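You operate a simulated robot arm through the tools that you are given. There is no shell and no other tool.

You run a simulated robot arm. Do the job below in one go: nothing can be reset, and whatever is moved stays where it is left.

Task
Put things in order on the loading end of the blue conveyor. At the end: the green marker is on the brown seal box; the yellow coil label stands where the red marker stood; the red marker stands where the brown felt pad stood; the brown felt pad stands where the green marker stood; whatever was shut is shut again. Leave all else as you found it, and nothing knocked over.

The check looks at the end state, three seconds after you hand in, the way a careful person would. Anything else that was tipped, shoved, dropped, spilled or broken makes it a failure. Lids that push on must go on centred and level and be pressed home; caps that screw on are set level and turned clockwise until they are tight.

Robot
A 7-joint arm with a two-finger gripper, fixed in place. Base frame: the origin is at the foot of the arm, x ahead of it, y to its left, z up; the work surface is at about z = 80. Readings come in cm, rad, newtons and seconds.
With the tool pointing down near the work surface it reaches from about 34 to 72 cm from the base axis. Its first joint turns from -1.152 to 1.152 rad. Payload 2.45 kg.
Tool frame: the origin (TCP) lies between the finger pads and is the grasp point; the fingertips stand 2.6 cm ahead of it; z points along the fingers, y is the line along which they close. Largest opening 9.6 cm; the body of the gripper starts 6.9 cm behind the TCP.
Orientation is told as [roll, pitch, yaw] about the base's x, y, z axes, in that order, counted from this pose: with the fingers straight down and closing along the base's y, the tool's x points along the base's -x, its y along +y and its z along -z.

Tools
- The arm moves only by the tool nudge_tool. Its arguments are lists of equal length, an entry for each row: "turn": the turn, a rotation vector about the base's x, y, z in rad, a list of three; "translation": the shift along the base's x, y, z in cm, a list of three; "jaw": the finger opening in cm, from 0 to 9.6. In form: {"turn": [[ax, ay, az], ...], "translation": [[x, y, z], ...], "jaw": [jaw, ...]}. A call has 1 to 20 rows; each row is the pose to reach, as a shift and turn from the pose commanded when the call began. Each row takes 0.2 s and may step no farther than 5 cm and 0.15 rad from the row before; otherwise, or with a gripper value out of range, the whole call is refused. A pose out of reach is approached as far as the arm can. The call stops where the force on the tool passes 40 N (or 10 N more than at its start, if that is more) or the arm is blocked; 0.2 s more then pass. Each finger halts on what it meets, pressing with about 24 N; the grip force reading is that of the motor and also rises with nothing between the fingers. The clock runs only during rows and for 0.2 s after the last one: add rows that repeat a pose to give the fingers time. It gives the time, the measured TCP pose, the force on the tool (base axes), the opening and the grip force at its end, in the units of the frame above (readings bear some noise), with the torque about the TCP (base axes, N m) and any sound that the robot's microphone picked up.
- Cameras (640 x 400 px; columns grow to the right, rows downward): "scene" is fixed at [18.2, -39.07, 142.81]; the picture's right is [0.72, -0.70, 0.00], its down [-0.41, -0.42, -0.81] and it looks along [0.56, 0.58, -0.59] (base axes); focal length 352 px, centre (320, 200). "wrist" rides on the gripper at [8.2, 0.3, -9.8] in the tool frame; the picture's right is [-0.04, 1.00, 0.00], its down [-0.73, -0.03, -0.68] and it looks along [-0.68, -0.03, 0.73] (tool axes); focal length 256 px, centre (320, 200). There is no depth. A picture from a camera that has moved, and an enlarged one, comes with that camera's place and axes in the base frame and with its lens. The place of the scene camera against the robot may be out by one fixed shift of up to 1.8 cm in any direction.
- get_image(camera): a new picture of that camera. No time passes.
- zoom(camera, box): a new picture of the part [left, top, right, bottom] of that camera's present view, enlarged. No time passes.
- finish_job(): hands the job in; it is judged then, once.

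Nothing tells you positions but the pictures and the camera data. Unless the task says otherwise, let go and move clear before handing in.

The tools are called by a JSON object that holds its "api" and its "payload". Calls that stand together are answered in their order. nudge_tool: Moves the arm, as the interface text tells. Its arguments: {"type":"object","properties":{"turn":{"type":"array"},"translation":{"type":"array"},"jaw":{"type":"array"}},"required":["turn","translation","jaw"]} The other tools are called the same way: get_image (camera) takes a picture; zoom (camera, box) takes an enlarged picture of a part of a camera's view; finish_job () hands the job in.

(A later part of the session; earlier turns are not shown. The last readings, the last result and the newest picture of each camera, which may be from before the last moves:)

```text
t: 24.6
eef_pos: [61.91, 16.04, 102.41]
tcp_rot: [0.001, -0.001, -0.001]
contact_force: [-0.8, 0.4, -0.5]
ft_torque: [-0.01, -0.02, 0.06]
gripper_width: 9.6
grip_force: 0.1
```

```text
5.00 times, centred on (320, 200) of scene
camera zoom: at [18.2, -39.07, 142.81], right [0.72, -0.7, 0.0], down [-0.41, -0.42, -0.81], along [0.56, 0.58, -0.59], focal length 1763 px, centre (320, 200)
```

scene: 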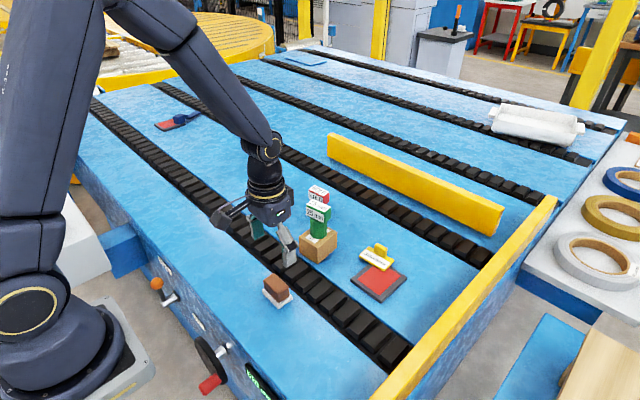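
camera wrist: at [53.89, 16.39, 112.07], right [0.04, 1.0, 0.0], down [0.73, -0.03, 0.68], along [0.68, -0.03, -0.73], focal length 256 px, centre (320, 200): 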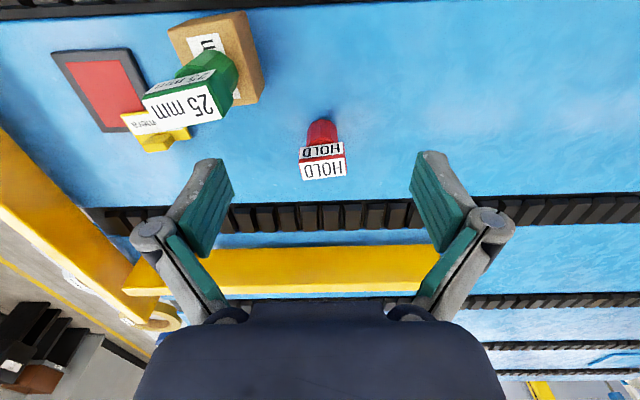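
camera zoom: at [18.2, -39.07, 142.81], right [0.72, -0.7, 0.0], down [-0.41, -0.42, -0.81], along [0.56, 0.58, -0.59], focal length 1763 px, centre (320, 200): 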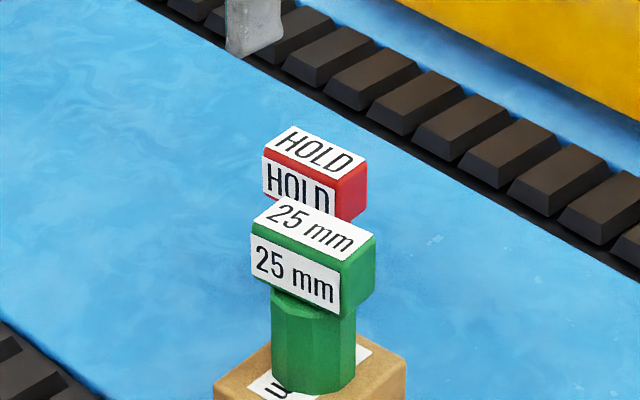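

The red marker's body is centred near (71.25, 16.1), head turned about 0.135 rad — slightly beyond the straight-down reach. I'll yaw to match the head and tilt the tool outward 0.2 rad about its closing axis to gain reach.

{"api": "nudge_tool", "payload": {"turn": [[0, 0, 0.07], [0, 0, 0.135], [0, 0, 0.135]], "translation": [[2, 0, 0], [4, 0, 0], [4, 0, 0]], "jaw": [9.6, 9.6, 9.6]}}

{"api": "nudge_tool", "payload": {"turn": [[0.0135, -0.099, 0], [0.027, -0.198, 0], [0.027, -0.198, 0], [0.027, -0.198, 0]], "translation": [[1, 0, -1], [2.4, 0, -3], [2.4, 0, -5], [2.4, 0, -5]], "jaw": [9.6, 9.6, 9.6, 9.6]}}

{"api": "get_image", "payload": {"camera": "wrist"}}

{"api": "get_image", "payload": {"camera": "scene"}}

{"api": "zoom", "payload": {"camera": "wrist", "box": [240, 100, 400, 220]}}

```text
t: 25.4
eef_pos: [65.96, 16.02, 102.07]
tcp_rot: [0.0, 0.001, 0.136]
contact_force: [0.3, -0.3, 0.3]
ft_torque: [-0.01, 0.0, 0.03]
gripper_width: 9.62
grip_force: 0.1
```

```text
t: 26.4
eef_pos: [68.32, 16.08, 97.22]
tcp_rot: [0.001, -0.2, 0.134]
contact_force: [-0.4, 0.2, -0.7]
ft_torque: [0.0, 0.01, 0.02]
gripper_width: 9.59
grip_force: 0.1
```

```text
taken
camera wrist: at [58.4, 14.99, 105.19], right [-0.1, 1.0, 0.01], down [0.58, 0.05, 0.81], along [0.81, 0.08, -0.58], focal length 256 px, centre (320, 200)
```

wrist: 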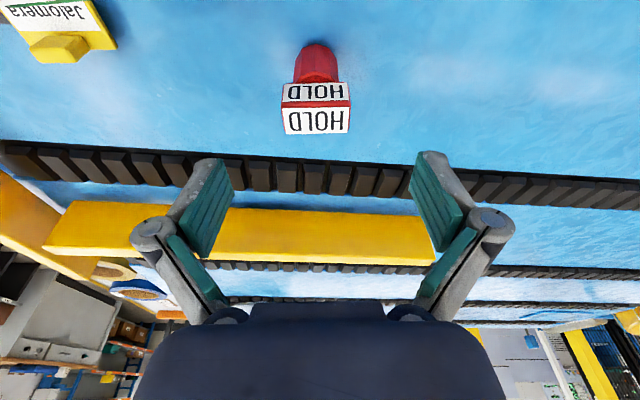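

```text
taken
```

scene: 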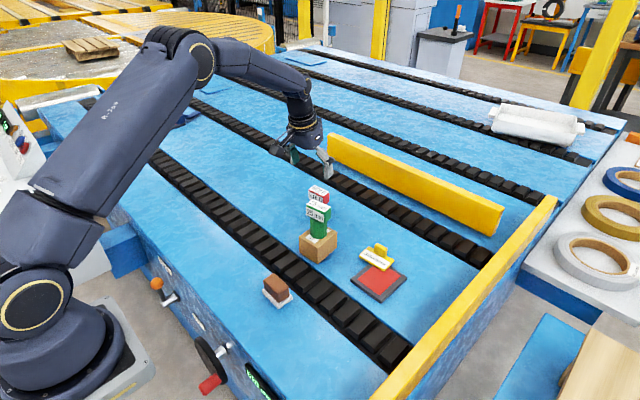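

```text
3.33 times, centred on (320, 160) of wrist
camera zoom: at [58.4, 14.99, 105.19], right [-0.1, 1.0, 0.01], down [0.58, 0.05, 0.81], along [0.81, 0.08, -0.58], focal length 853 px, centre (320, 333)
```

zoom: 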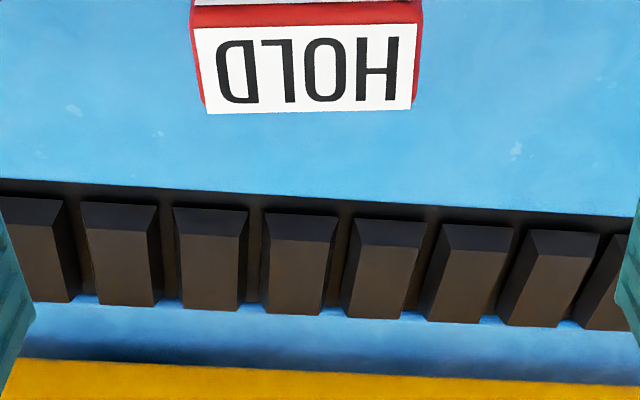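

Tilt works. Red head centre reads about (71.3, 16.0); I'll descend around it with jaws open and check before closing.

{"api": "nudge_tool", "payload": {"turn": [[0, 0, 0], [0, 0, 0], [0, 0, 0], [0, 0, 0], [0, 0, 0], [0, 0, 0], [0, 0, 0]], "translation": [[1.5, 0, -1], [2.9, -0.05, -3], [2.9, -0.05, -6], [2.9, -0.05, -9], [2.9, -0.05, -10.9], [2.9, -0.05, -10.9], [2.9, -0.05, -10.9]], "jaw": [9.6, 9.6, 9.6, 9.6, 9.6, 9.6, 9.6]}}

{"api": "get_image", "payload": {"camera": "wrist"}}

{"api": "zoom", "payload": {"camera": "scene", "box": [270, 130, 370, 230]}}

{"api": "zoom", "payload": {"camera": "wrist", "box": [200, 100, 440, 260]}}

```text
t: 28.0
eef_pos: [71.01, 15.97, 86.24]
tcp_rot: [0.0, -0.2, 0.135]
contact_force: [-0.2, 0.7, 0.1]
ft_torque: [0.05, -0.03, -0.03]
gripper_width: 9.6
grip_force: 0.0
```

```text
taken
camera wrist: at [61.27, 15.18, 94.3], right [-0.1, 1.0, 0.01], down [0.58, 0.05, 0.81], along [0.81, 0.08, -0.58], focal length 256 px, centre (320, 200)
```

wrist: 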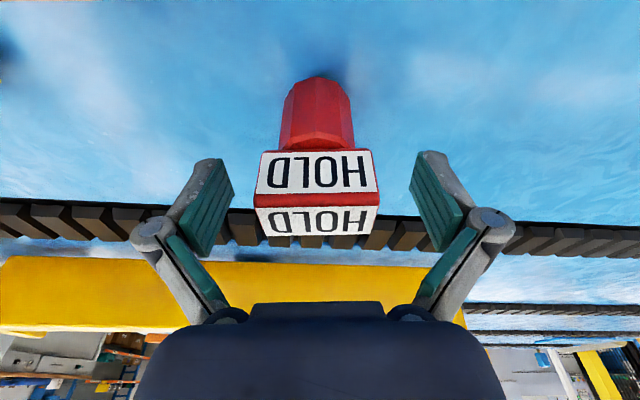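

```text
4.00 times, centred on (320, 180) of scene
camera zoom: at [18.2, -39.07, 142.81], right [0.72, -0.7, 0.0], down [-0.41, -0.42, -0.81], along [0.56, 0.58, -0.59], focal length 1410 px, centre (320, 280)
```

zoom: 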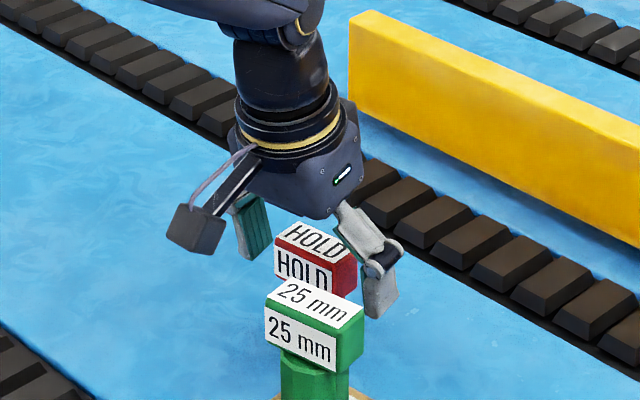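

```text
2.50 times, centred on (320, 180) of wrist
camera zoom: at [61.27, 15.18, 94.3], right [-0.1, 1.0, 0.01], down [0.58, 0.05, 0.81], along [0.81, 0.08, -0.58], focal length 640 px, centre (320, 250)
```

zoom: 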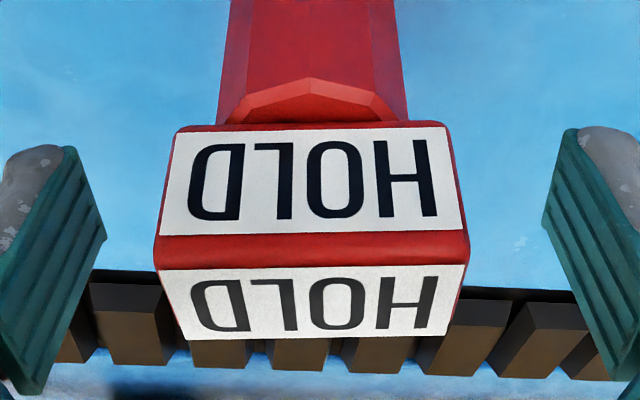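

The jaws straddle the red head well. Closing now.

{"api": "nudge_tool", "payload": {"turn": [[0, 0, 0], [0, 0, 0], [0, 0, 0], [0, 0, 0], [0, 0, 0]], "translation": [[0, 0, 0], [0, 0, 0], [0, 0, 0], [0, 0, 0], [0, 0, 0]], "jaw": [7.8, 6.2, 4.8, 4.8, 4.8]}}

{"api": "get_image", "payload": {"camera": "wrist"}}

```text
t: 29.2
eef_pos: [71.02, 16.19, 86.4]
tcp_rot: [-0.001, -0.201, 0.134]
contact_force: [-0.6, -1.9, 1.9]
ft_torque: [-0.06, 0.01, -0.01]
gripper_width: 5.26
grip_force: 23.9
```

```text
taken
camera wrist: at [61.27, 15.17, 94.33], right [-0.1, 1.0, 0.01], down [0.58, 0.05, 0.81], along [0.81, 0.08, -0.58], focal length 256 px, centre (320, 200)
```

wrist: 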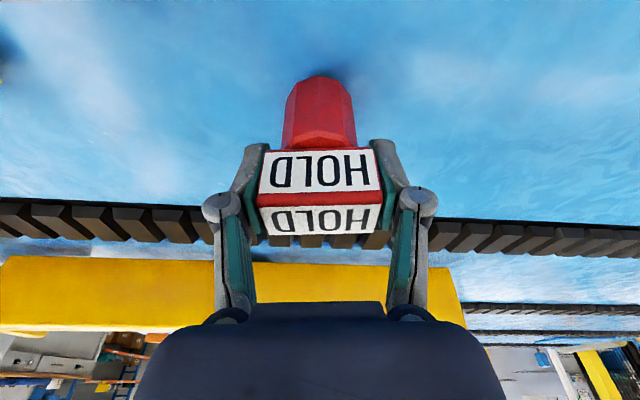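

Red marker is gripped (5.26 cm). I'll lift it, bring it back along y ≈ 16 to the felt pad's old place (49.4, 16.05), and hover.

{"api": "nudge_tool", "payload": {"turn": [[0, 0, 0], [0, 0, 0], [0, 0, 0], [0, 0, 0], [0, 0, 0], [0, 0, 0], [0, 0, 0], [0, 0, 0], [0, 0, 0], [0, 0, 0], [0, 0, 0], [0, 0, 0], [0, 0, 0], [0, 0, 0]], "translation": [[0, 0, 1], [0, 0, 3], [0, 0, 5.5], [-2, 0, 7], [-5, 0, 7], [-8.5, 0, 7], [-12, 0, 7], [-15.5, 0, 7], [-19, 0, 7], [-21.9, 0, 7], [-21.9, 0, 7], [-21.9, 0, 5], [-21.9, 0, 3], [-21.9, 0, 3]], "jaw": [4.8, 4.8, 4.8, 4.8, 4.8, 4.8, 4.8, 4.8, 4.8, 4.8, 4.8, 4.8, 4.8, 4.8]}}

{"api": "get_image", "payload": {"camera": "wrist"}}

{"api": "get_image", "payload": {"camera": "scene"}}

{"api": "zoom", "payload": {"camera": "scene", "box": [200, 190, 320, 290]}}

```text
t: 32.2
eef_pos: [49.47, 16.08, 89.31]
tcp_rot: [-0.001, -0.201, 0.134]
contact_force: [0.4, 0.0, -1.4]
ft_torque: [0.01, -0.02, 0.01]
gripper_width: 5.27
grip_force: 23.9
```

```text
taken
camera wrist: at [39.57, 15.1, 97.31], right [-0.1, 1.0, 0.01], down [0.58, 0.05, 0.81], along [0.81, 0.08, -0.58], focal length 256 px, centre (320, 200)
```

wrist: 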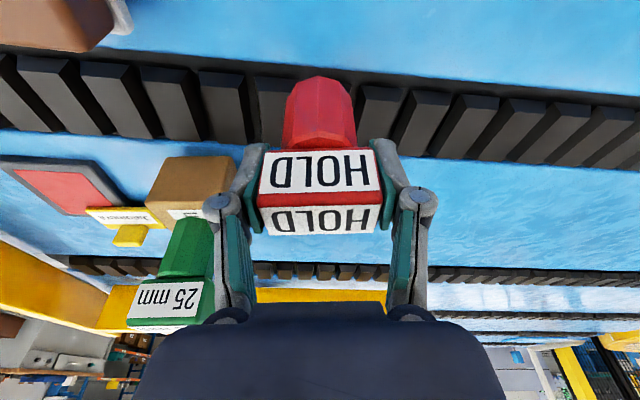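

```text
taken
```

scene: 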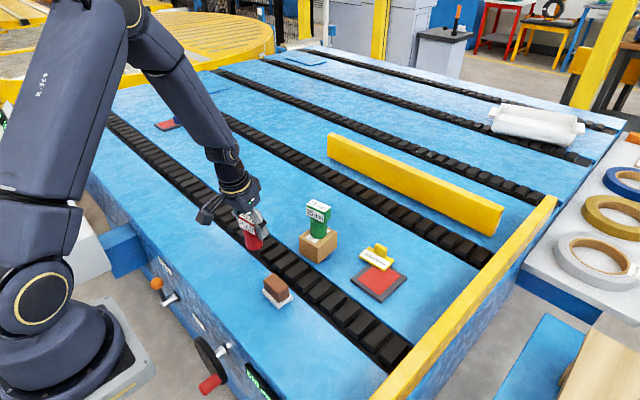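

```text
4.00 times, centred on (260, 240) of scene
camera zoom: at [18.21, -39.07, 142.81], right [0.72, -0.7, 0.0], down [-0.41, -0.42, -0.81], along [0.56, 0.58, -0.59], focal length 1410 px, centre (560, 40)
```

zoom: 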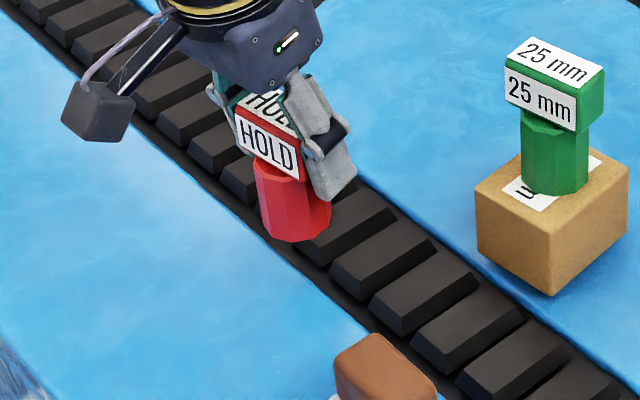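

{"api": "nudge_tool", "payload": {"turn": [[0, 0, 0], [0, 0, 0], [0, 0, 0], [0, 0, 0]], "translation": [[0, 0, -1.2], [0, 0, -2.2], [0, 0, -2.6], [0, 0, -2.6]], "jaw": [4.8, 4.8, 4.8, 4.8]}}

{"api": "zoom", "payload": {"camera": "scene", "box": [210, 200, 300, 280]}}

{"api": "zoom", "payload": {"camera": "wrist", "box": [240, 50, 400, 170]}}

```text
t: 33.2
eef_pos: [49.37, 16.22, 86.66]
tcp_rot: [0.0, -0.202, 0.135]
contact_force: [0.0, 0.3, -0.6]
ft_torque: [0.0, 0.0, -0.03]
gripper_width: 5.25
grip_force: 23.6
```

```text
5.00 times, centred on (255, 240) of scene
camera zoom: at [18.21, -39.07, 142.81], right [0.72, -0.7, 0.0], down [-0.41, -0.42, -0.81], along [0.56, 0.58, -0.59], focal length 1763 px, centre (645, 0)
```

zoom: 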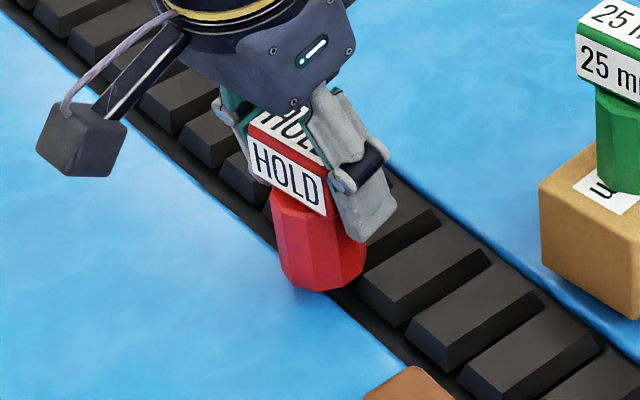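

```text
3.33 times, centred on (320, 110) of wrist
camera zoom: at [39.63, 15.09, 94.68], right [-0.1, 1.0, 0.01], down [0.58, 0.05, 0.81], along [0.81, 0.08, -0.58], focal length 853 px, centre (320, 500)
```

zoom: 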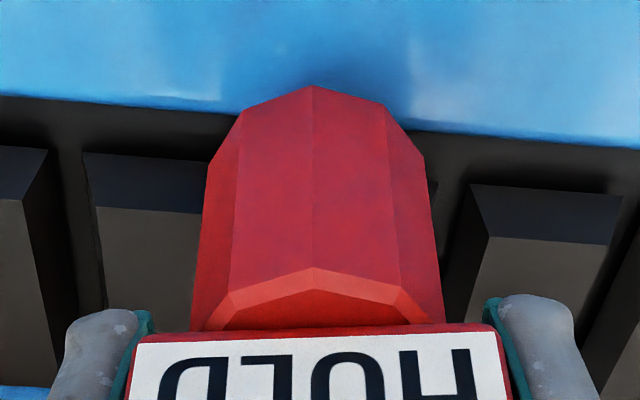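

{"api": "nudge_tool", "payload": {"turn": [[0, 0, 0], [0, 0, 0], [0, 0, 0]], "translation": [[0, 0, -0.2], [0, 0, -0.35], [0, 0, -0.35]], "jaw": [4.8, 4.8, 4.8]}}

```text
t: 34.0
eef_pos: [49.46, 16.0, 86.46]
tcp_rot: [0.0, -0.201, 0.134]
contact_force: [-1.6, 0.0, 7.6]
ft_torque: [-0.03, 0.1, -0.03]
gripper_width: 5.26
grip_force: 23.5
```

{"api": "nudge_tool", "payload": {"turn": [[0, 0, 0], [0, 0, 0]], "translation": [[0, 0, -0.06], [0, 0, -0.06]], "jaw": [4.8, 4.8]}}

{"api": "zoom", "payload": {"camera": "scene", "box": [210, 200, 300, 280]}}

```text
t: 34.6
eef_pos: [49.61, 16.01, 86.3]
tcp_rot: [0.001, -0.202, 0.133]
contact_force: [-2.2, 0.9, 20.3]
ft_torque: [0.03, 0.05, 0.0]
gripper_width: 5.29
grip_force: 24.3
```

```text
5.00 times, centred on (255, 240) of scene
camera zoom: at [18.17, -39.08, 142.81], right [0.72, -0.7, 0.0], down [-0.41, -0.42, -0.81], along [0.56, 0.58, -0.59], focal length 1763 px, centre (645, 0)
```

zoom: 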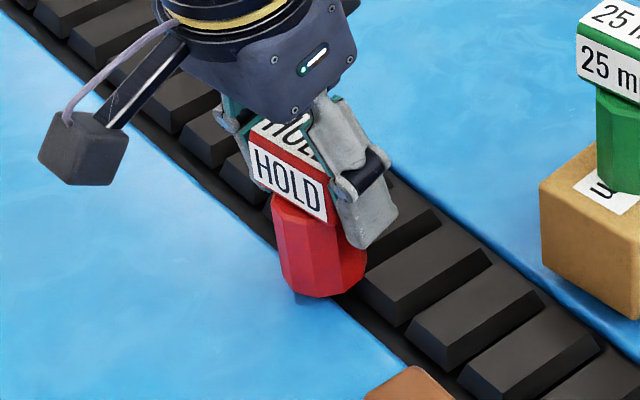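

The red marker is down at 20 N contact. I'll ease off, open slowly and rise straight up.

{"api": "nudge_tool", "payload": {"turn": [[0, 0, 0], [0, 0, 0], [0, 0, 0], [0, 0, 0], [0, 0, 0], [0, 0, 0]], "translation": [[0, 0, 0.06], [0, 0, 0.07], [0, 0, 0.08], [0, 0, 0.08], [0, 0, 0.08], [0, 0, 0.08]], "jaw": [4.8, 5.6, 6.5, 7.6, 8.6, 8.6]}}

{"api": "get_image", "payload": {"camera": "wrist"}}

{"api": "zoom", "payload": {"camera": "scene", "box": [210, 200, 300, 280]}}

```text
t: 36.0
eef_pos: [49.55, 16.0, 86.31]
tcp_rot: [0.0, -0.2, 0.134]
contact_force: [0.8, -0.6, -0.5]
ft_torque: [0.0, -0.03, -0.02]
gripper_width: 8.61
grip_force: 0.1
```

```text
taken
camera wrist: at [39.56, 15.01, 94.33], right [-0.1, 1.0, 0.01], down [0.58, 0.05, 0.81], along [0.81, 0.08, -0.58], focal length 256 px, centre (320, 200)
```

wrist: 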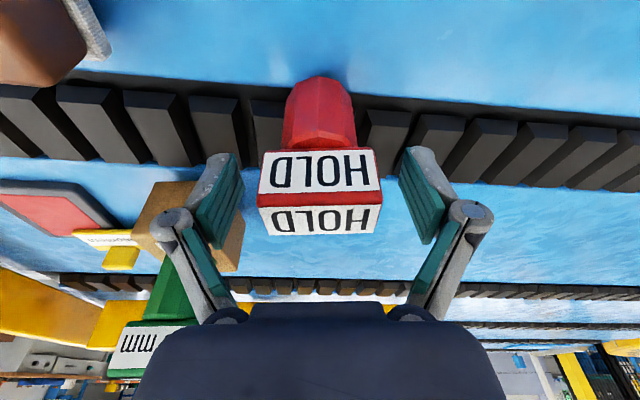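

```text
5.00 times, centred on (255, 240) of scene
camera zoom: at [18.2, -39.07, 142.81], right [0.72, -0.7, 0.0], down [-0.41, -0.42, -0.81], along [0.56, 0.58, -0.59], focal length 1763 px, centre (645, 0)
```

zoom: 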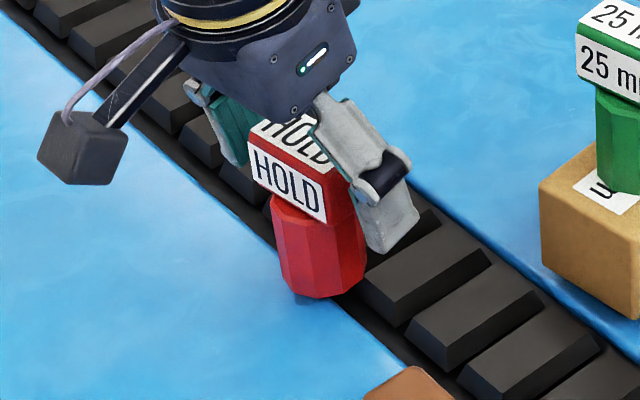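

The red marker stands upright on the felt pad's old spot. I rise, undo the tilt and yaw, and go to inspect the yellow label from close up.

{"api": "nudge_tool", "payload": {"turn": [[0, 0, 0], [0, 0, 0], [0, 0, 0], [0, 0, 0], [-0.0068, 0.0999, -0.0675], [-0.0136, 0.1998, -0.135], [-0.0136, 0.1998, -0.135], [-0.0136, 0.1998, -0.135], [-0.0136, 0.1998, -0.135], [-0.0136, 0.1998, -0.135], [-0.0136, 0.1998, -0.135], [-0.0136, 0.1998, -0.135], [-0.0136, 0.1998, -0.135]], "translation": [[0, 0, 2], [0, 0, 6], [0, 0, 10.5], [0, 0, 15], [1, -2, 17], [2, -5, 17], [3.5, -9, 17], [5, -13, 17], [6, -17, 17], [7, -20.5, 17], [8, -23, 15.5], [8, -23, 15.5], [8, -23, 15.5]], "jaw": [8.6, 8.6, 8.6, 8.6, 8.6, 9.6, 9.6, 9.6, 9.6, 9.6, 9.6, 9.6, 9.6]}}

{"api": "get_image", "payload": {"camera": "wrist"}}

{"api": "get_image", "payload": {"camera": "scene"}}

{"api": "zoom", "payload": {"camera": "wrist", "box": [240, 80, 400, 200]}}

```text
t: 38.8
eef_pos: [57.32, -6.96, 101.78]
tcp_rot: [-0.001, 0.0, 0.0]
contact_force: [-0.5, 0.2, -0.1]
ft_torque: [-0.02, -0.04, -0.03]
gripper_width: 9.59
grip_force: 0.1
```

```text
taken
camera wrist: at [49.15, -6.64, 111.65], right [0.04, 1.0, 0.0], down [0.73, -0.03, 0.68], along [0.68, -0.03, -0.73], focal length 256 px, centre (320, 200)
```

wrist: 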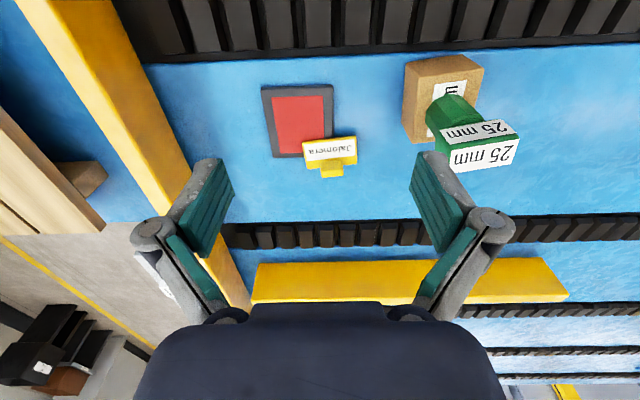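

```text
taken
```

scene: 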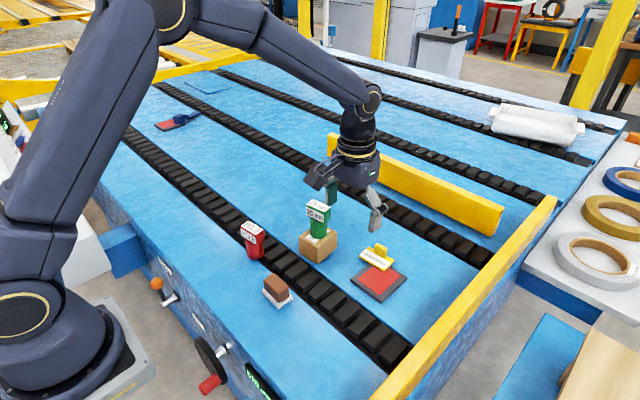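

```text
3.33 times, centred on (320, 140) of wrist
camera zoom: at [49.15, -6.64, 111.65], right [0.04, 1.0, 0.0], down [0.73, -0.03, 0.68], along [0.68, -0.03, -0.73], focal length 853 px, centre (320, 400)
```

zoom: 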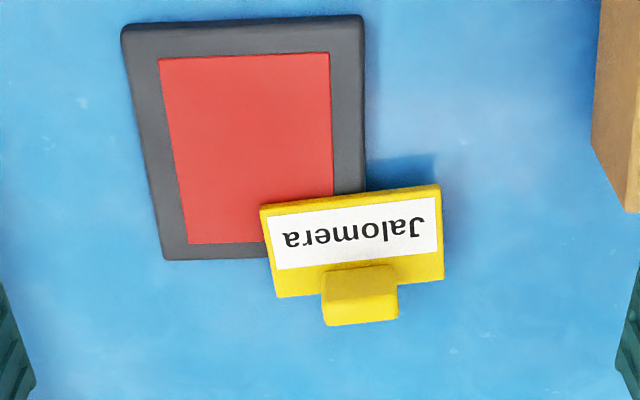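

The yellow label's flat plate overlaps the ink pad's far corner and has a small block handle at its rear. I need a closer look to see whether it rests on the ink pad.

{"api": "zoom", "payload": {"camera": "wrist", "box": [295, 125, 365, 185]}}

{"api": "zoom", "payload": {"camera": "scene", "box": [350, 235, 410, 285]}}

{"api": "nudge_tool", "payload": {"turn": [[0, -0.1, 0], [0, -0.2, 0], [0, -0.3, 0], [0, -0.3, 0]], "translation": [[0, 0.5, -4], [0, 1, -8], [0, 1, -11], [0, 1, -11]], "jaw": [9.6, 9.6, 9.6, 9.6]}}

{"api": "get_image", "payload": {"camera": "wrist"}}

{"api": "zoom", "payload": {"camera": "wrist", "box": [260, 90, 380, 190]}}

```text
6.67 times, centred on (330, 155) of wrist
camera zoom: at [49.15, -6.64, 111.65], right [0.04, 1.0, 0.0], down [0.73, -0.03, 0.68], along [0.68, -0.03, -0.73], focal length 1707 px, centre (253, 500)
```

zoom: 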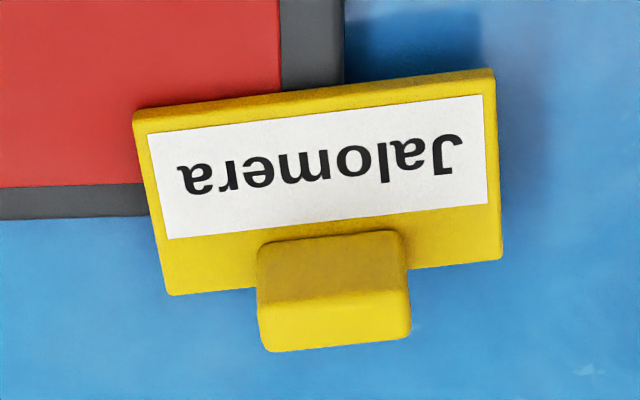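

```text
8.00 times, centred on (380, 260) of scene
camera zoom: at [18.2, -39.07, 142.81], right [0.72, -0.7, 0.0], down [-0.41, -0.42, -0.81], along [0.56, 0.58, -0.59], focal length 2820 px, centre (-160, -280)
```

zoom: 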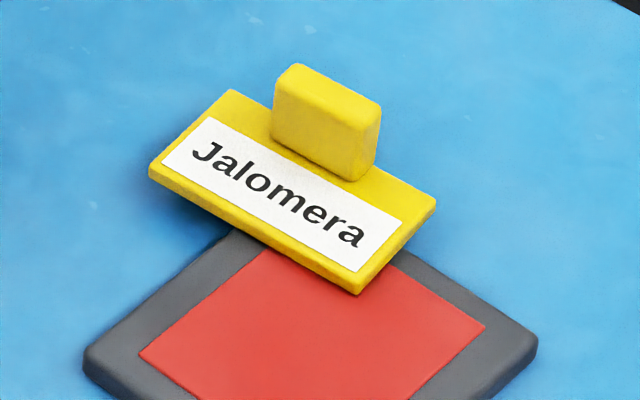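

```text
t: 39.8
eef_pos: [57.49, -6.03, 90.84]
tcp_rot: [0.002, -0.299, 0.0]
contact_force: [0.5, -0.2, 0.4]
ft_torque: [0.0, -0.02, 0.01]
gripper_width: 9.59
grip_force: 0.0
```

```text
taken
camera wrist: at [46.78, -5.64, 97.74], right [0.04, 1.0, 0.01], down [0.5, -0.03, 0.87], along [0.87, -0.03, -0.5], focal length 256 px, centre (320, 200)
```

wrist: 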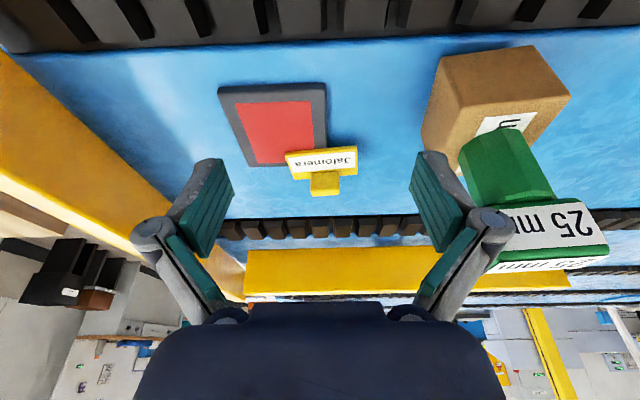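

```text
4.00 times, centred on (320, 140) of wrist
camera zoom: at [46.78, -5.64, 97.74], right [0.04, 1.0, 0.01], down [0.5, -0.03, 0.87], along [0.87, -0.03, -0.5], focal length 1024 px, centre (320, 440)
```

zoom: 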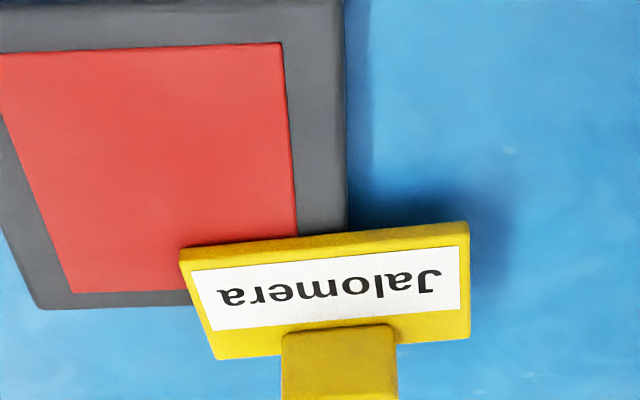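

The label lies level on the ink pad's corner: plate about 7 × 4.4 cm, centre near (68.2, -6), yaw ≈ 0.1, with a ~3 × 1.3 × 2 cm handle near (70, -5.9), top z ≈ 84. I'll align the jaws (yaw 0.1, tilt 0.3 kept for reach) and look closer.

{"api": "nudge_tool", "payload": {"turn": [[0, 0, 0.05], [0, 0, 0.1], [0, 0, 0.1], [0, 0, 0.1]], "translation": [[2.5, 0.1, 2], [5.5, 0.1, 3], [8, 0.1, 3], [8, 0.1, 3]], "jaw": [9.6, 8.0, 7.0, 7.0]}}

{"api": "get_image", "payload": {"camera": "wrist"}}

{"api": "zoom", "payload": {"camera": "wrist", "box": [250, 60, 390, 160]}}

{"api": "zoom", "payload": {"camera": "scene", "box": [330, 180, 430, 280]}}

```text
t: 40.8
eef_pos: [65.41, -5.98, 93.78]
tcp_rot: [-0.001, -0.297, 0.098]
contact_force: [0.0, -0.1, -0.5]
ft_torque: [-0.02, 0.0, 0.02]
gripper_width: 7.0
grip_force: 0.1
```

```text
taken
camera wrist: at [54.73, -6.67, 100.73], right [-0.06, 1.0, 0.01], down [0.5, 0.02, 0.86], along [0.86, 0.06, -0.5], focal length 256 px, centre (320, 200)
```

wrist: 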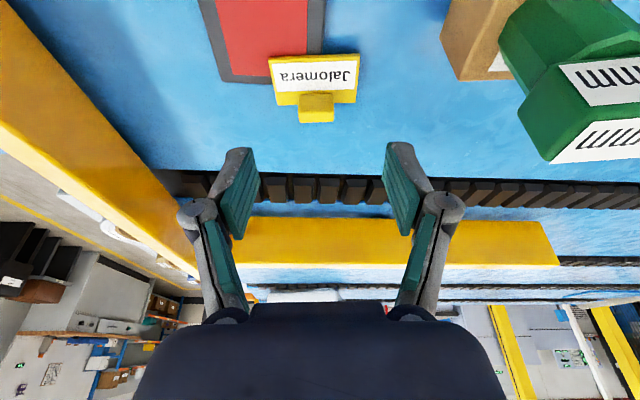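

```text
4.00 times, centred on (320, 110) of wrist
camera zoom: at [54.73, -6.67, 100.73], right [-0.06, 1.0, 0.01], down [0.5, 0.02, 0.86], along [0.86, 0.06, -0.5], focal length 1024 px, centre (320, 560)
```

zoom: 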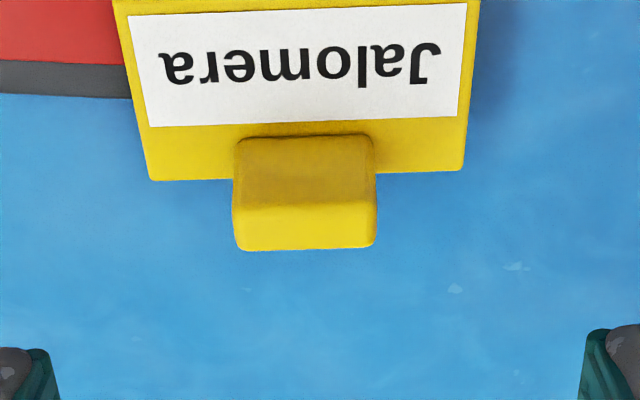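

```text
4.00 times, centred on (380, 230) of scene
camera zoom: at [18.21, -39.07, 142.81], right [0.72, -0.7, 0.0], down [-0.41, -0.42, -0.81], along [0.56, 0.58, -0.59], focal length 1410 px, centre (80, 80)
```

zoom: 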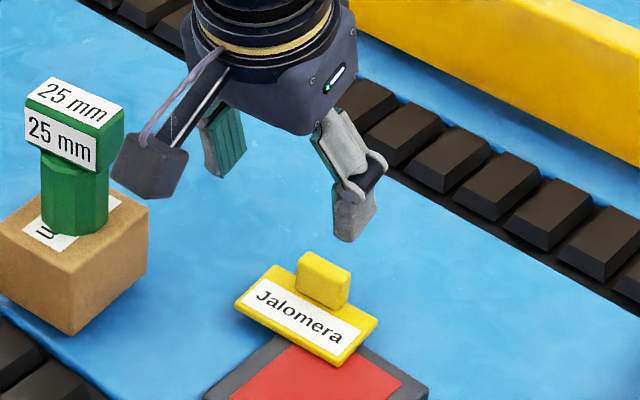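

The handle spans x 69.3–70.5, y -7.3 to -4.35, top z ≈ 84. I'll descend with the tilted fingers so they pass through the handle's mid-height, stopping just above the plate for a check.

{"api": "nudge_tool", "payload": {"turn": [[0, 0, 0], [0, 0, 0], [0, 0, 0], [0, 0, 0], [0, 0, 0], [0, 0, 0]], "translation": [[2, 0, -1.5], [3.8, 0.02, -3.5], [3.8, 0.02, -6], [3.8, 0.02, -7.8], [3.8, 0.02, -8.45], [3.8, 0.02, -8.45]], "jaw": [7.4, 7.4, 7.4, 7.4, 7.4, 7.4]}}

{"api": "get_image", "payload": {"camera": "wrist"}}

{"api": "zoom", "payload": {"camera": "wrist", "box": [220, 90, 420, 230]}}

{"api": "zoom", "payload": {"camera": "scene", "box": [340, 220, 420, 290]}}

```text
t: 42.2
eef_pos: [69.23, -5.75, 85.24]
tcp_rot: [0.001, -0.299, 0.1]
contact_force: [0.6, -0.1, -0.8]
ft_torque: [-0.01, 0.02, 0.02]
gripper_width: 7.4
grip_force: 0.0
```

```text
taken
camera wrist: at [58.56, -6.47, 92.31], right [-0.06, 1.0, 0.01], down [0.5, 0.02, 0.87], along [0.86, 0.06, -0.5], focal length 256 px, centre (320, 200)
```

wrist: 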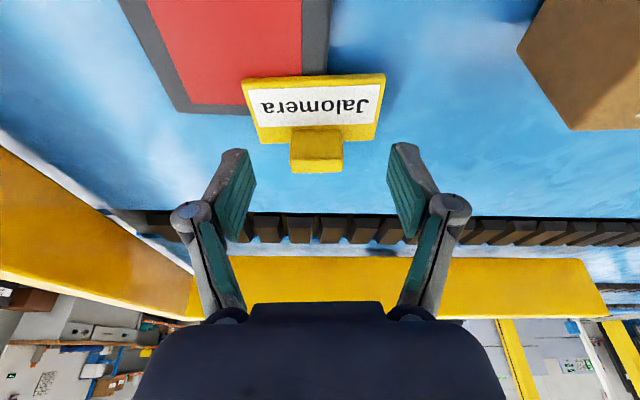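

```text
2.86 times, centred on (320, 160) of wrist
camera zoom: at [58.56, -6.47, 92.31], right [-0.06, 1.0, 0.01], down [0.5, 0.02, 0.87], along [0.86, 0.06, -0.5], focal length 731 px, centre (320, 314)
```

zoom: 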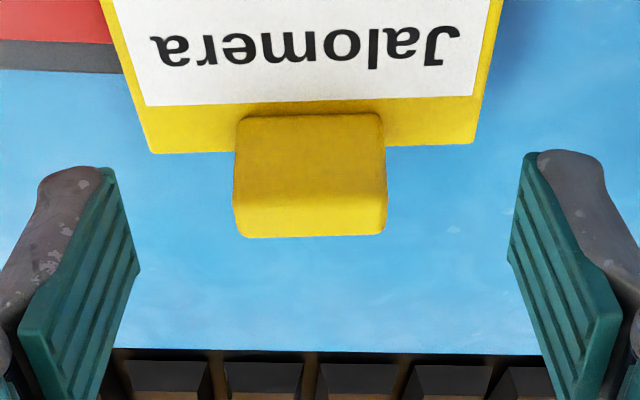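

```text
5.71 times, centred on (380, 255) of scene
camera zoom: at [18.2, -39.07, 142.81], right [0.72, -0.7, 0.0], down [-0.41, -0.42, -0.81], along [0.56, 0.58, -0.59], focal length 2014 px, centre (-23, -114)
```

zoom: 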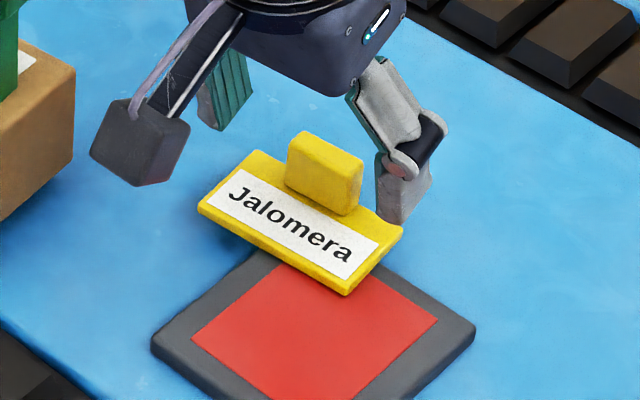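

The handle sits about 0.2 cm to the -y side of centre. I'll correct that, go down a little, and check the force.

{"api": "nudge_tool", "payload": {"turn": [[0, 0, 0], [0, 0, 0], [0, 0, 0]], "translation": [[0, -0.18, -0.2], [0, -0.18, -0.35], [0, -0.18, -0.35]], "jaw": [7.4, 7.4, 7.4]}}

{"api": "zoom", "payload": {"camera": "wrist", "box": [220, 90, 420, 230]}}

```text
t: 43.0
eef_pos: [69.2, -6.04, 84.98]
tcp_rot: [-0.001, -0.3, 0.099]
contact_force: [0.5, 0.1, -0.1]
ft_torque: [0.02, 0.0, 0.02]
gripper_width: 7.39
grip_force: 0.0
```

```text
2.86 times, centred on (320, 160) of wrist
camera zoom: at [58.54, -6.7, 91.97], right [-0.06, 1.0, 0.01], down [0.5, 0.02, 0.87], along [0.86, 0.06, -0.5], focal length 731 px, centre (320, 314)
```

zoom: 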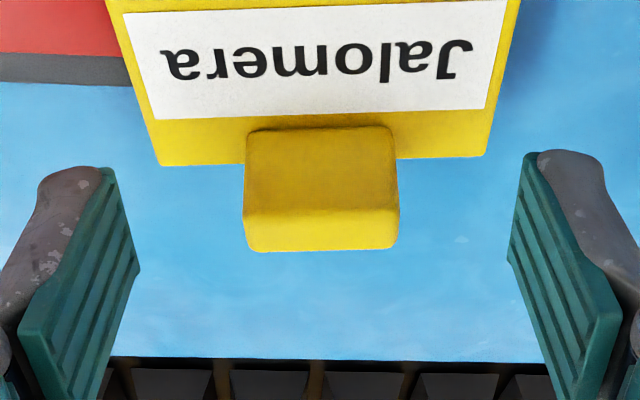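

{"api": "nudge_tool", "payload": {"turn": [[0, 0, 0], [0, 0, 0], [0, 0, 0], [0, 0, 0]], "translation": [[0, 0, 0], [0, 0, 0], [0, 0, 0], [0, 0, 0]], "jaw": [6.0, 4.8, 3.8, 3.8]}}

{"api": "zoom", "payload": {"camera": "wrist", "box": [220, 90, 420, 230]}}

{"api": "zoom", "payload": {"camera": "scene", "box": [340, 220, 420, 290]}}

```text
t: 44.0
eef_pos: [69.18, -5.96, 84.99]
tcp_rot: [-0.001, -0.301, 0.099]
contact_force: [0.0, -0.5, 0.3]
ft_torque: [0.0, -0.01, 0.0]
gripper_width: 3.83
grip_force: 0.0
```

```text
2.86 times, centred on (320, 160) of wrist
camera zoom: at [58.53, -6.7, 91.98], right [-0.06, 1.0, 0.01], down [0.5, 0.02, 0.87], along [0.86, 0.06, -0.5], focal length 731 px, centre (320, 314)
```

zoom: 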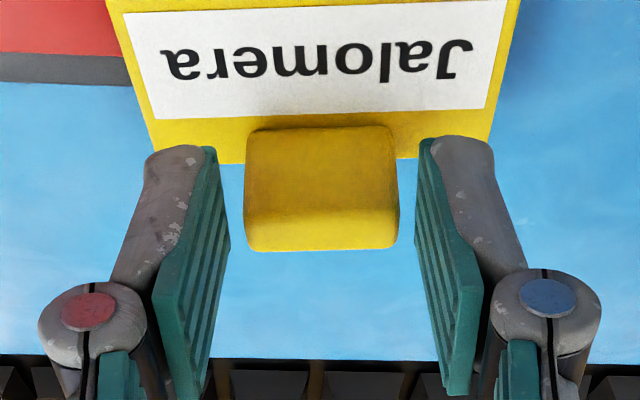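

```text
5.71 times, centred on (380, 255) of scene
camera zoom: at [18.2, -39.07, 142.81], right [0.72, -0.7, 0.0], down [-0.41, -0.42, -0.81], along [0.56, 0.58, -0.59], focal length 2014 px, centre (-23, -114)
```

zoom: 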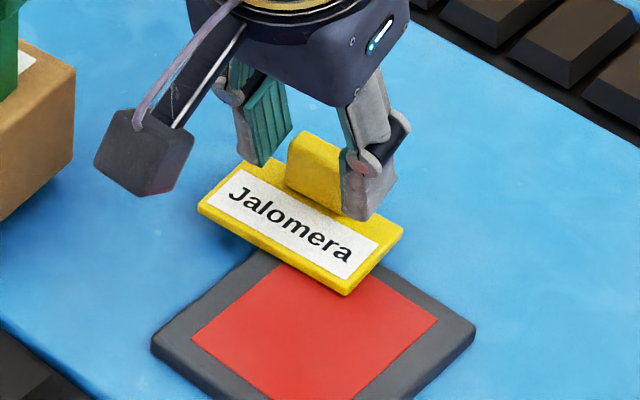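

The fingers straddle the handle cleanly above the plate. Closing fully.

{"api": "nudge_tool", "payload": {"turn": [[0, 0, 0], [0, 0, 0], [0, 0, 0], [0, 0, 0]], "translation": [[0, 0, 0], [0, 0, 0], [0, 0, 0], [0, 0, 0]], "jaw": [3.2, 2.5, 2.5, 2.5]}}

{"api": "zoom", "payload": {"camera": "wrist", "box": [220, 90, 420, 230]}}

{"api": "zoom", "payload": {"camera": "scene", "box": [340, 220, 420, 290]}}

```text
t: 45.0
eef_pos: [69.18, -6.01, 85.02]
tcp_rot: [0.001, -0.302, 0.099]
contact_force: [0.6, -1.3, 0.1]
ft_torque: [0.01, 0.01, -0.03]
gripper_width: 3.08
grip_force: 24.0
```

```text
2.86 times, centred on (320, 160) of wrist
camera zoom: at [58.54, -6.69, 91.99], right [-0.06, 1.0, 0.01], down [0.5, 0.02, 0.87], along [0.86, 0.06, -0.5], focal length 731 px, centre (320, 314)
```

zoom: 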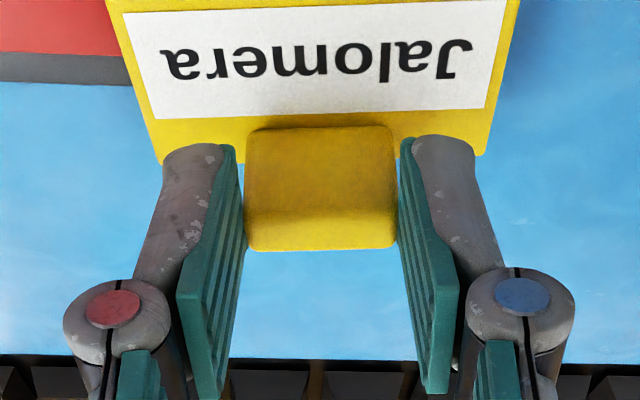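

```text
5.71 times, centred on (380, 255) of scene
camera zoom: at [18.2, -39.07, 142.81], right [0.72, -0.7, 0.0], down [-0.41, -0.42, -0.81], along [0.56, 0.58, -0.59], focal length 2014 px, centre (-23, -114)
```

zoom: 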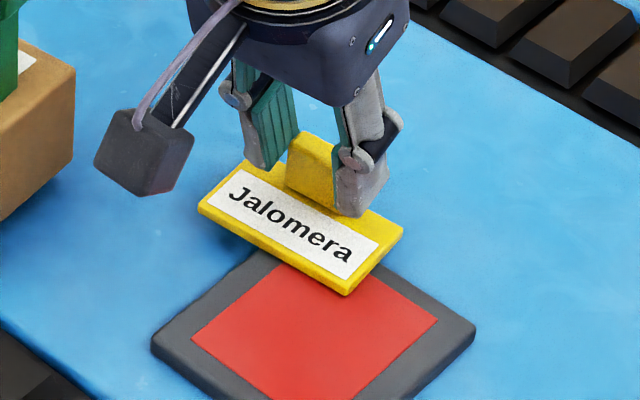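

The handle is gripped (3.08 cm). I'll lift a little and check that only the label comes up.

{"api": "nudge_tool", "payload": {"turn": [[0, 0, 0], [0, 0, 0], [0, 0, 0], [0, 0, 0]], "translation": [[0, 0, 0.5], [0, 0, 1.5], [0, 0, 3], [0, 0, 3]], "jaw": [2.5, 2.5, 2.5, 2.5]}}

{"api": "get_image", "payload": {"camera": "wrist"}}

{"api": "zoom", "payload": {"camera": "scene", "box": [330, 210, 430, 310]}}

```text
t: 46.0
eef_pos: [69.15, -6.1, 88.06]
tcp_rot: [0.001, -0.299, 0.099]
contact_force: [-0.3, 0.9, -0.4]
ft_torque: [0.01, -0.03, 0.04]
gripper_width: 3.11
grip_force: 24.2
```

```text
taken
camera wrist: at [58.54, -6.72, 95.0], right [-0.06, 1.0, 0.01], down [0.5, 0.02, 0.87], along [0.86, 0.06, -0.5], focal length 256 px, centre (320, 200)
```

wrist: 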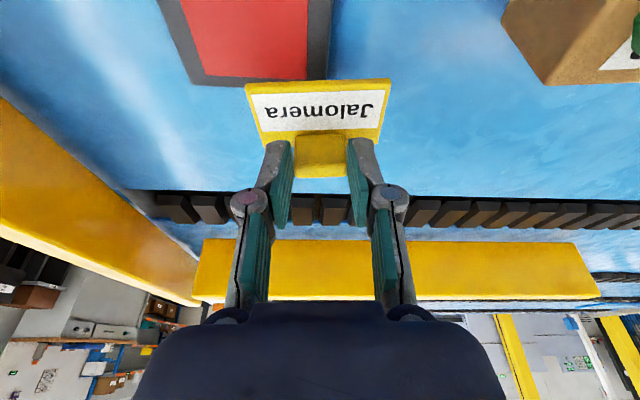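

```text
4.00 times, centred on (380, 260) of scene
camera zoom: at [18.2, -39.07, 142.81], right [0.72, -0.7, 0.0], down [-0.41, -0.42, -0.81], along [0.56, 0.58, -0.59], focal length 1410 px, centre (80, -40)
```

zoom: 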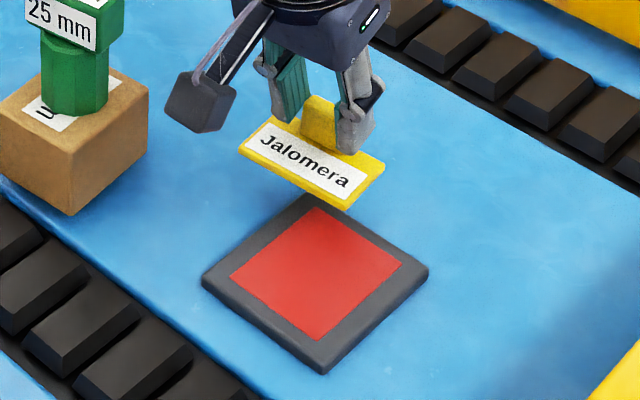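

Only the label came up and it stayed level. I'll raise it well above the green marker and carry it round to above the red marker's old place.

{"api": "nudge_tool", "payload": {"turn": [[0, 0, 0], [0, 0, 0], [0, 0, 0], [0, 0, 0], [0, 0, 0], [0, 0, 0], [0, 0, 0], [0, 0, 0], [0, 0, 0], [0, 0, 0], [0, 0, 0], [0, 0, 0], [0, 0, 0]], "translation": [[0, 0, 3], [0, 0, 7], [0, 0, 10], [0, 3.5, 10], [0, 7.5, 10], [0, 11.5, 10], [0, 15.5, 10], [0, 19, 10], [0.5, 22.15, 10], [1.5, 22.15, 8.5], [2.5, 22.15, 6], [3.08, 22.15, 3.5], [3.08, 22.15, 3.5]], "jaw": [2.5, 2.5, 2.5, 2.5, 2.5, 2.5, 2.5, 2.5, 2.5, 2.5, 2.5, 2.5, 2.5]}}

{"api": "get_image", "payload": {"camera": "wrist"}}

{"api": "get_image", "payload": {"camera": "scene"}}

```text
t: 48.8
eef_pos: [72.29, 16.19, 91.53]
tcp_rot: [-0.001, -0.3, 0.099]
contact_force: [0.5, -0.2, 0.0]
ft_torque: [-0.01, 0.02, 0.01]
gripper_width: 3.09
grip_force: 23.9
```

```text
taken
camera wrist: at [61.58, 15.49, 98.52], right [-0.06, 1.0, 0.01], down [0.5, 0.02, 0.87], along [0.86, 0.06, -0.5], focal length 256 px, centre (320, 200)
```

wrist: 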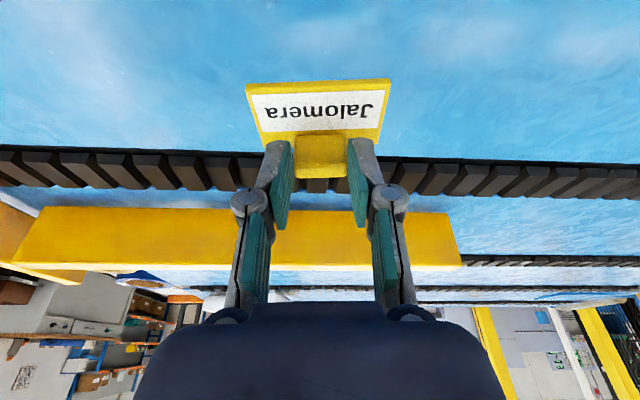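

```text
taken
```

scene: 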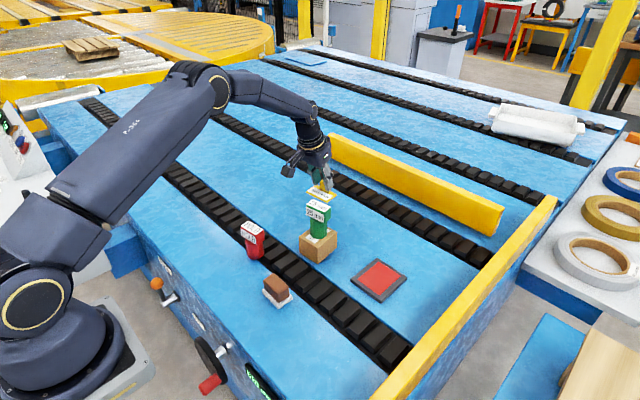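

Reach is fine. Lowering towards the surface in stages.

{"api": "nudge_tool", "payload": {"turn": [[0, 0, 0], [0, 0, 0], [0, 0, 0], [0, 0, 0], [0, 0, 0]], "translation": [[0, 0, -2], [0, 0, -4], [0, 0, -5.6], [0, 0, -6.4], [0, 0, -6.4]], "jaw": [2.5, 2.5, 2.5, 2.5, 2.5]}}

{"api": "get_image", "payload": {"camera": "wrist"}}

{"api": "zoom", "payload": {"camera": "scene", "box": [280, 160, 360, 230]}}

```text
t: 50.0
eef_pos: [72.32, 16.13, 85.1]
tcp_rot: [0.001, -0.301, 0.099]
contact_force: [-0.2, -0.8, 0.4]
ft_torque: [0.0, 0.0, 0.04]
gripper_width: 3.11
grip_force: 24.5
```

```text
taken
camera wrist: at [61.6, 15.53, 92.14], right [-0.06, 1.0, 0.01], down [0.5, 0.02, 0.87], along [0.86, 0.06, -0.5], focal length 256 px, centre (320, 200)
```

wrist: 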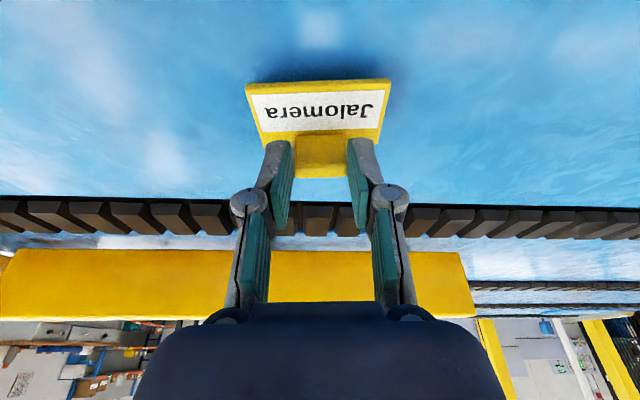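

```text
5.71 times, centred on (320, 195) of scene
camera zoom: at [18.2, -39.07, 142.81], right [0.72, -0.7, 0.0], down [-0.41, -0.42, -0.81], along [0.56, 0.58, -0.59], focal length 2014 px, centre (320, 229)
```

zoom: 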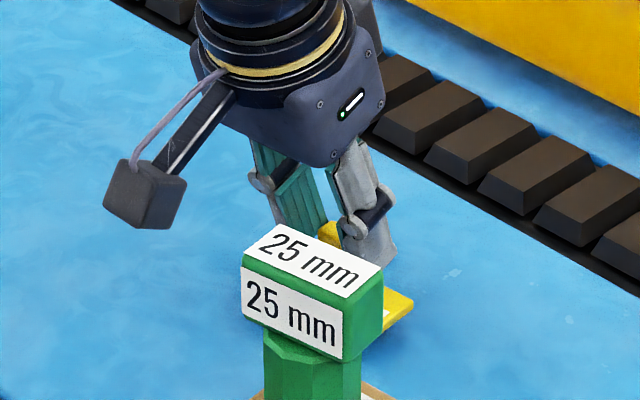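

{"api": "nudge_tool", "payload": {"turn": [[0, 0, 0], [0, 0, 0], [0, 0, 0], [0, 0, 0]], "translation": [[0, 0, -0.3], [0, 0, -0.5], [0, 0, -0.7], [0, 0, -0.7]], "jaw": [2.5, 2.5, 2.5, 2.5]}}

```text
t: 51.0
eef_pos: [72.45, 16.19, 84.76]
tcp_rot: [0.002, -0.306, 0.099]
contact_force: [2.6, 2.4, 21.7]
ft_torque: [0.12, -0.43, 0.01]
gripper_width: 3.11
grip_force: 23.3
```

Contact came a little earlier than expected (about 22 N), with a torque suggesting the plate's far edge touches first. I'll look before doing anything else.

{"api": "get_image", "payload": {"camera": "wrist"}}

{"api": "zoom", "payload": {"camera": "wrist", "box": [230, 50, 410, 190]}}

{"api": "zoom", "payload": {"camera": "scene", "box": [290, 170, 350, 220]}}

```text
taken
camera wrist: at [61.74, 15.53, 91.64], right [-0.06, 1.0, 0.01], down [0.49, 0.02, 0.87], along [0.87, 0.06, -0.49], focal length 256 px, centre (320, 200)
```

wrist: 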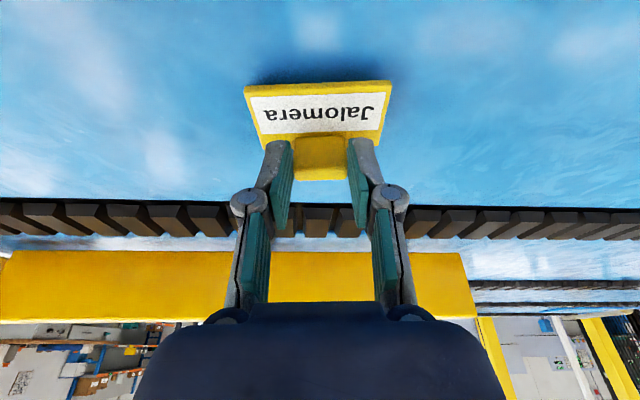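

```text
2.86 times, centred on (320, 120) of wrist
camera zoom: at [61.74, 15.53, 91.64], right [-0.06, 1.0, 0.01], down [0.49, 0.02, 0.87], along [0.87, 0.06, -0.49], focal length 731 px, centre (320, 429)
```

zoom: 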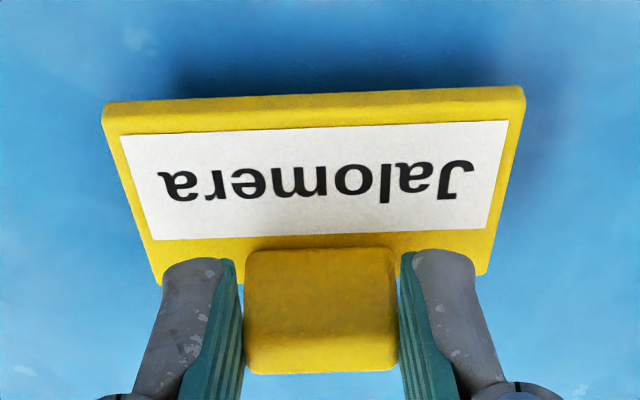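

```text
8.00 times, centred on (320, 195) of scene
camera zoom: at [18.16, -39.08, 142.81], right [0.72, -0.7, 0.0], down [-0.41, -0.42, -0.81], along [0.56, 0.58, -0.59], focal length 2820 px, centre (320, 240)
```

zoom: 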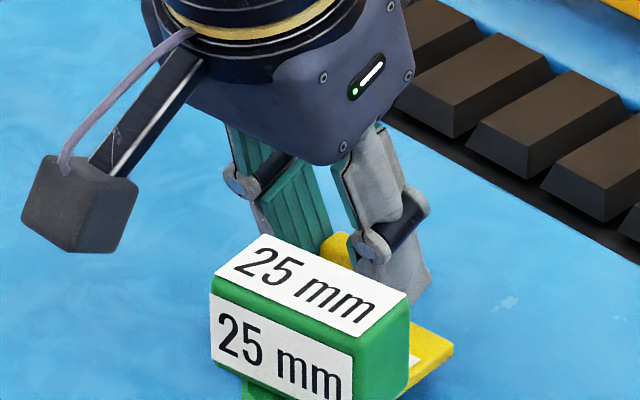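

The plate is nearly level and about at the surface, far edge slightly lower (≈0.1 cm). I'll back off slightly, trim the pitch by about 0.03 rad, and touch down again.

{"api": "nudge_tool", "payload": {"turn": [[0, 0, 0], [0, -0.03, 0], [0, -0.03, 0]], "translation": [[0, 0, 0.35], [0, 0, 0.4], [0, 0, 0.4]], "jaw": [2.5, 2.5, 2.5]}}

{"api": "nudge_tool", "payload": {"turn": [[0, 0, 0], [0, 0, 0]], "translation": [[0, 0, -0.2], [0, 0, -0.2]], "jaw": [2.5, 2.5]}}

```text
t: 51.8
eef_pos: [72.2, 16.16, 84.71]
tcp_rot: [-0.003, -0.327, 0.101]
contact_force: [0.0, 1.4, 12.4]
ft_torque: [0.02, 0.33, -0.01]
gripper_width: 3.07
grip_force: 23.4
```

```text
t: 52.4
eef_pos: [72.04, 16.18, 84.69]
tcp_rot: [-0.003, -0.329, 0.102]
contact_force: [-5.2, -0.8, 17.2]
ft_torque: [-0.1, 0.31, -0.03]
gripper_width: 3.09
grip_force: 24.4
```

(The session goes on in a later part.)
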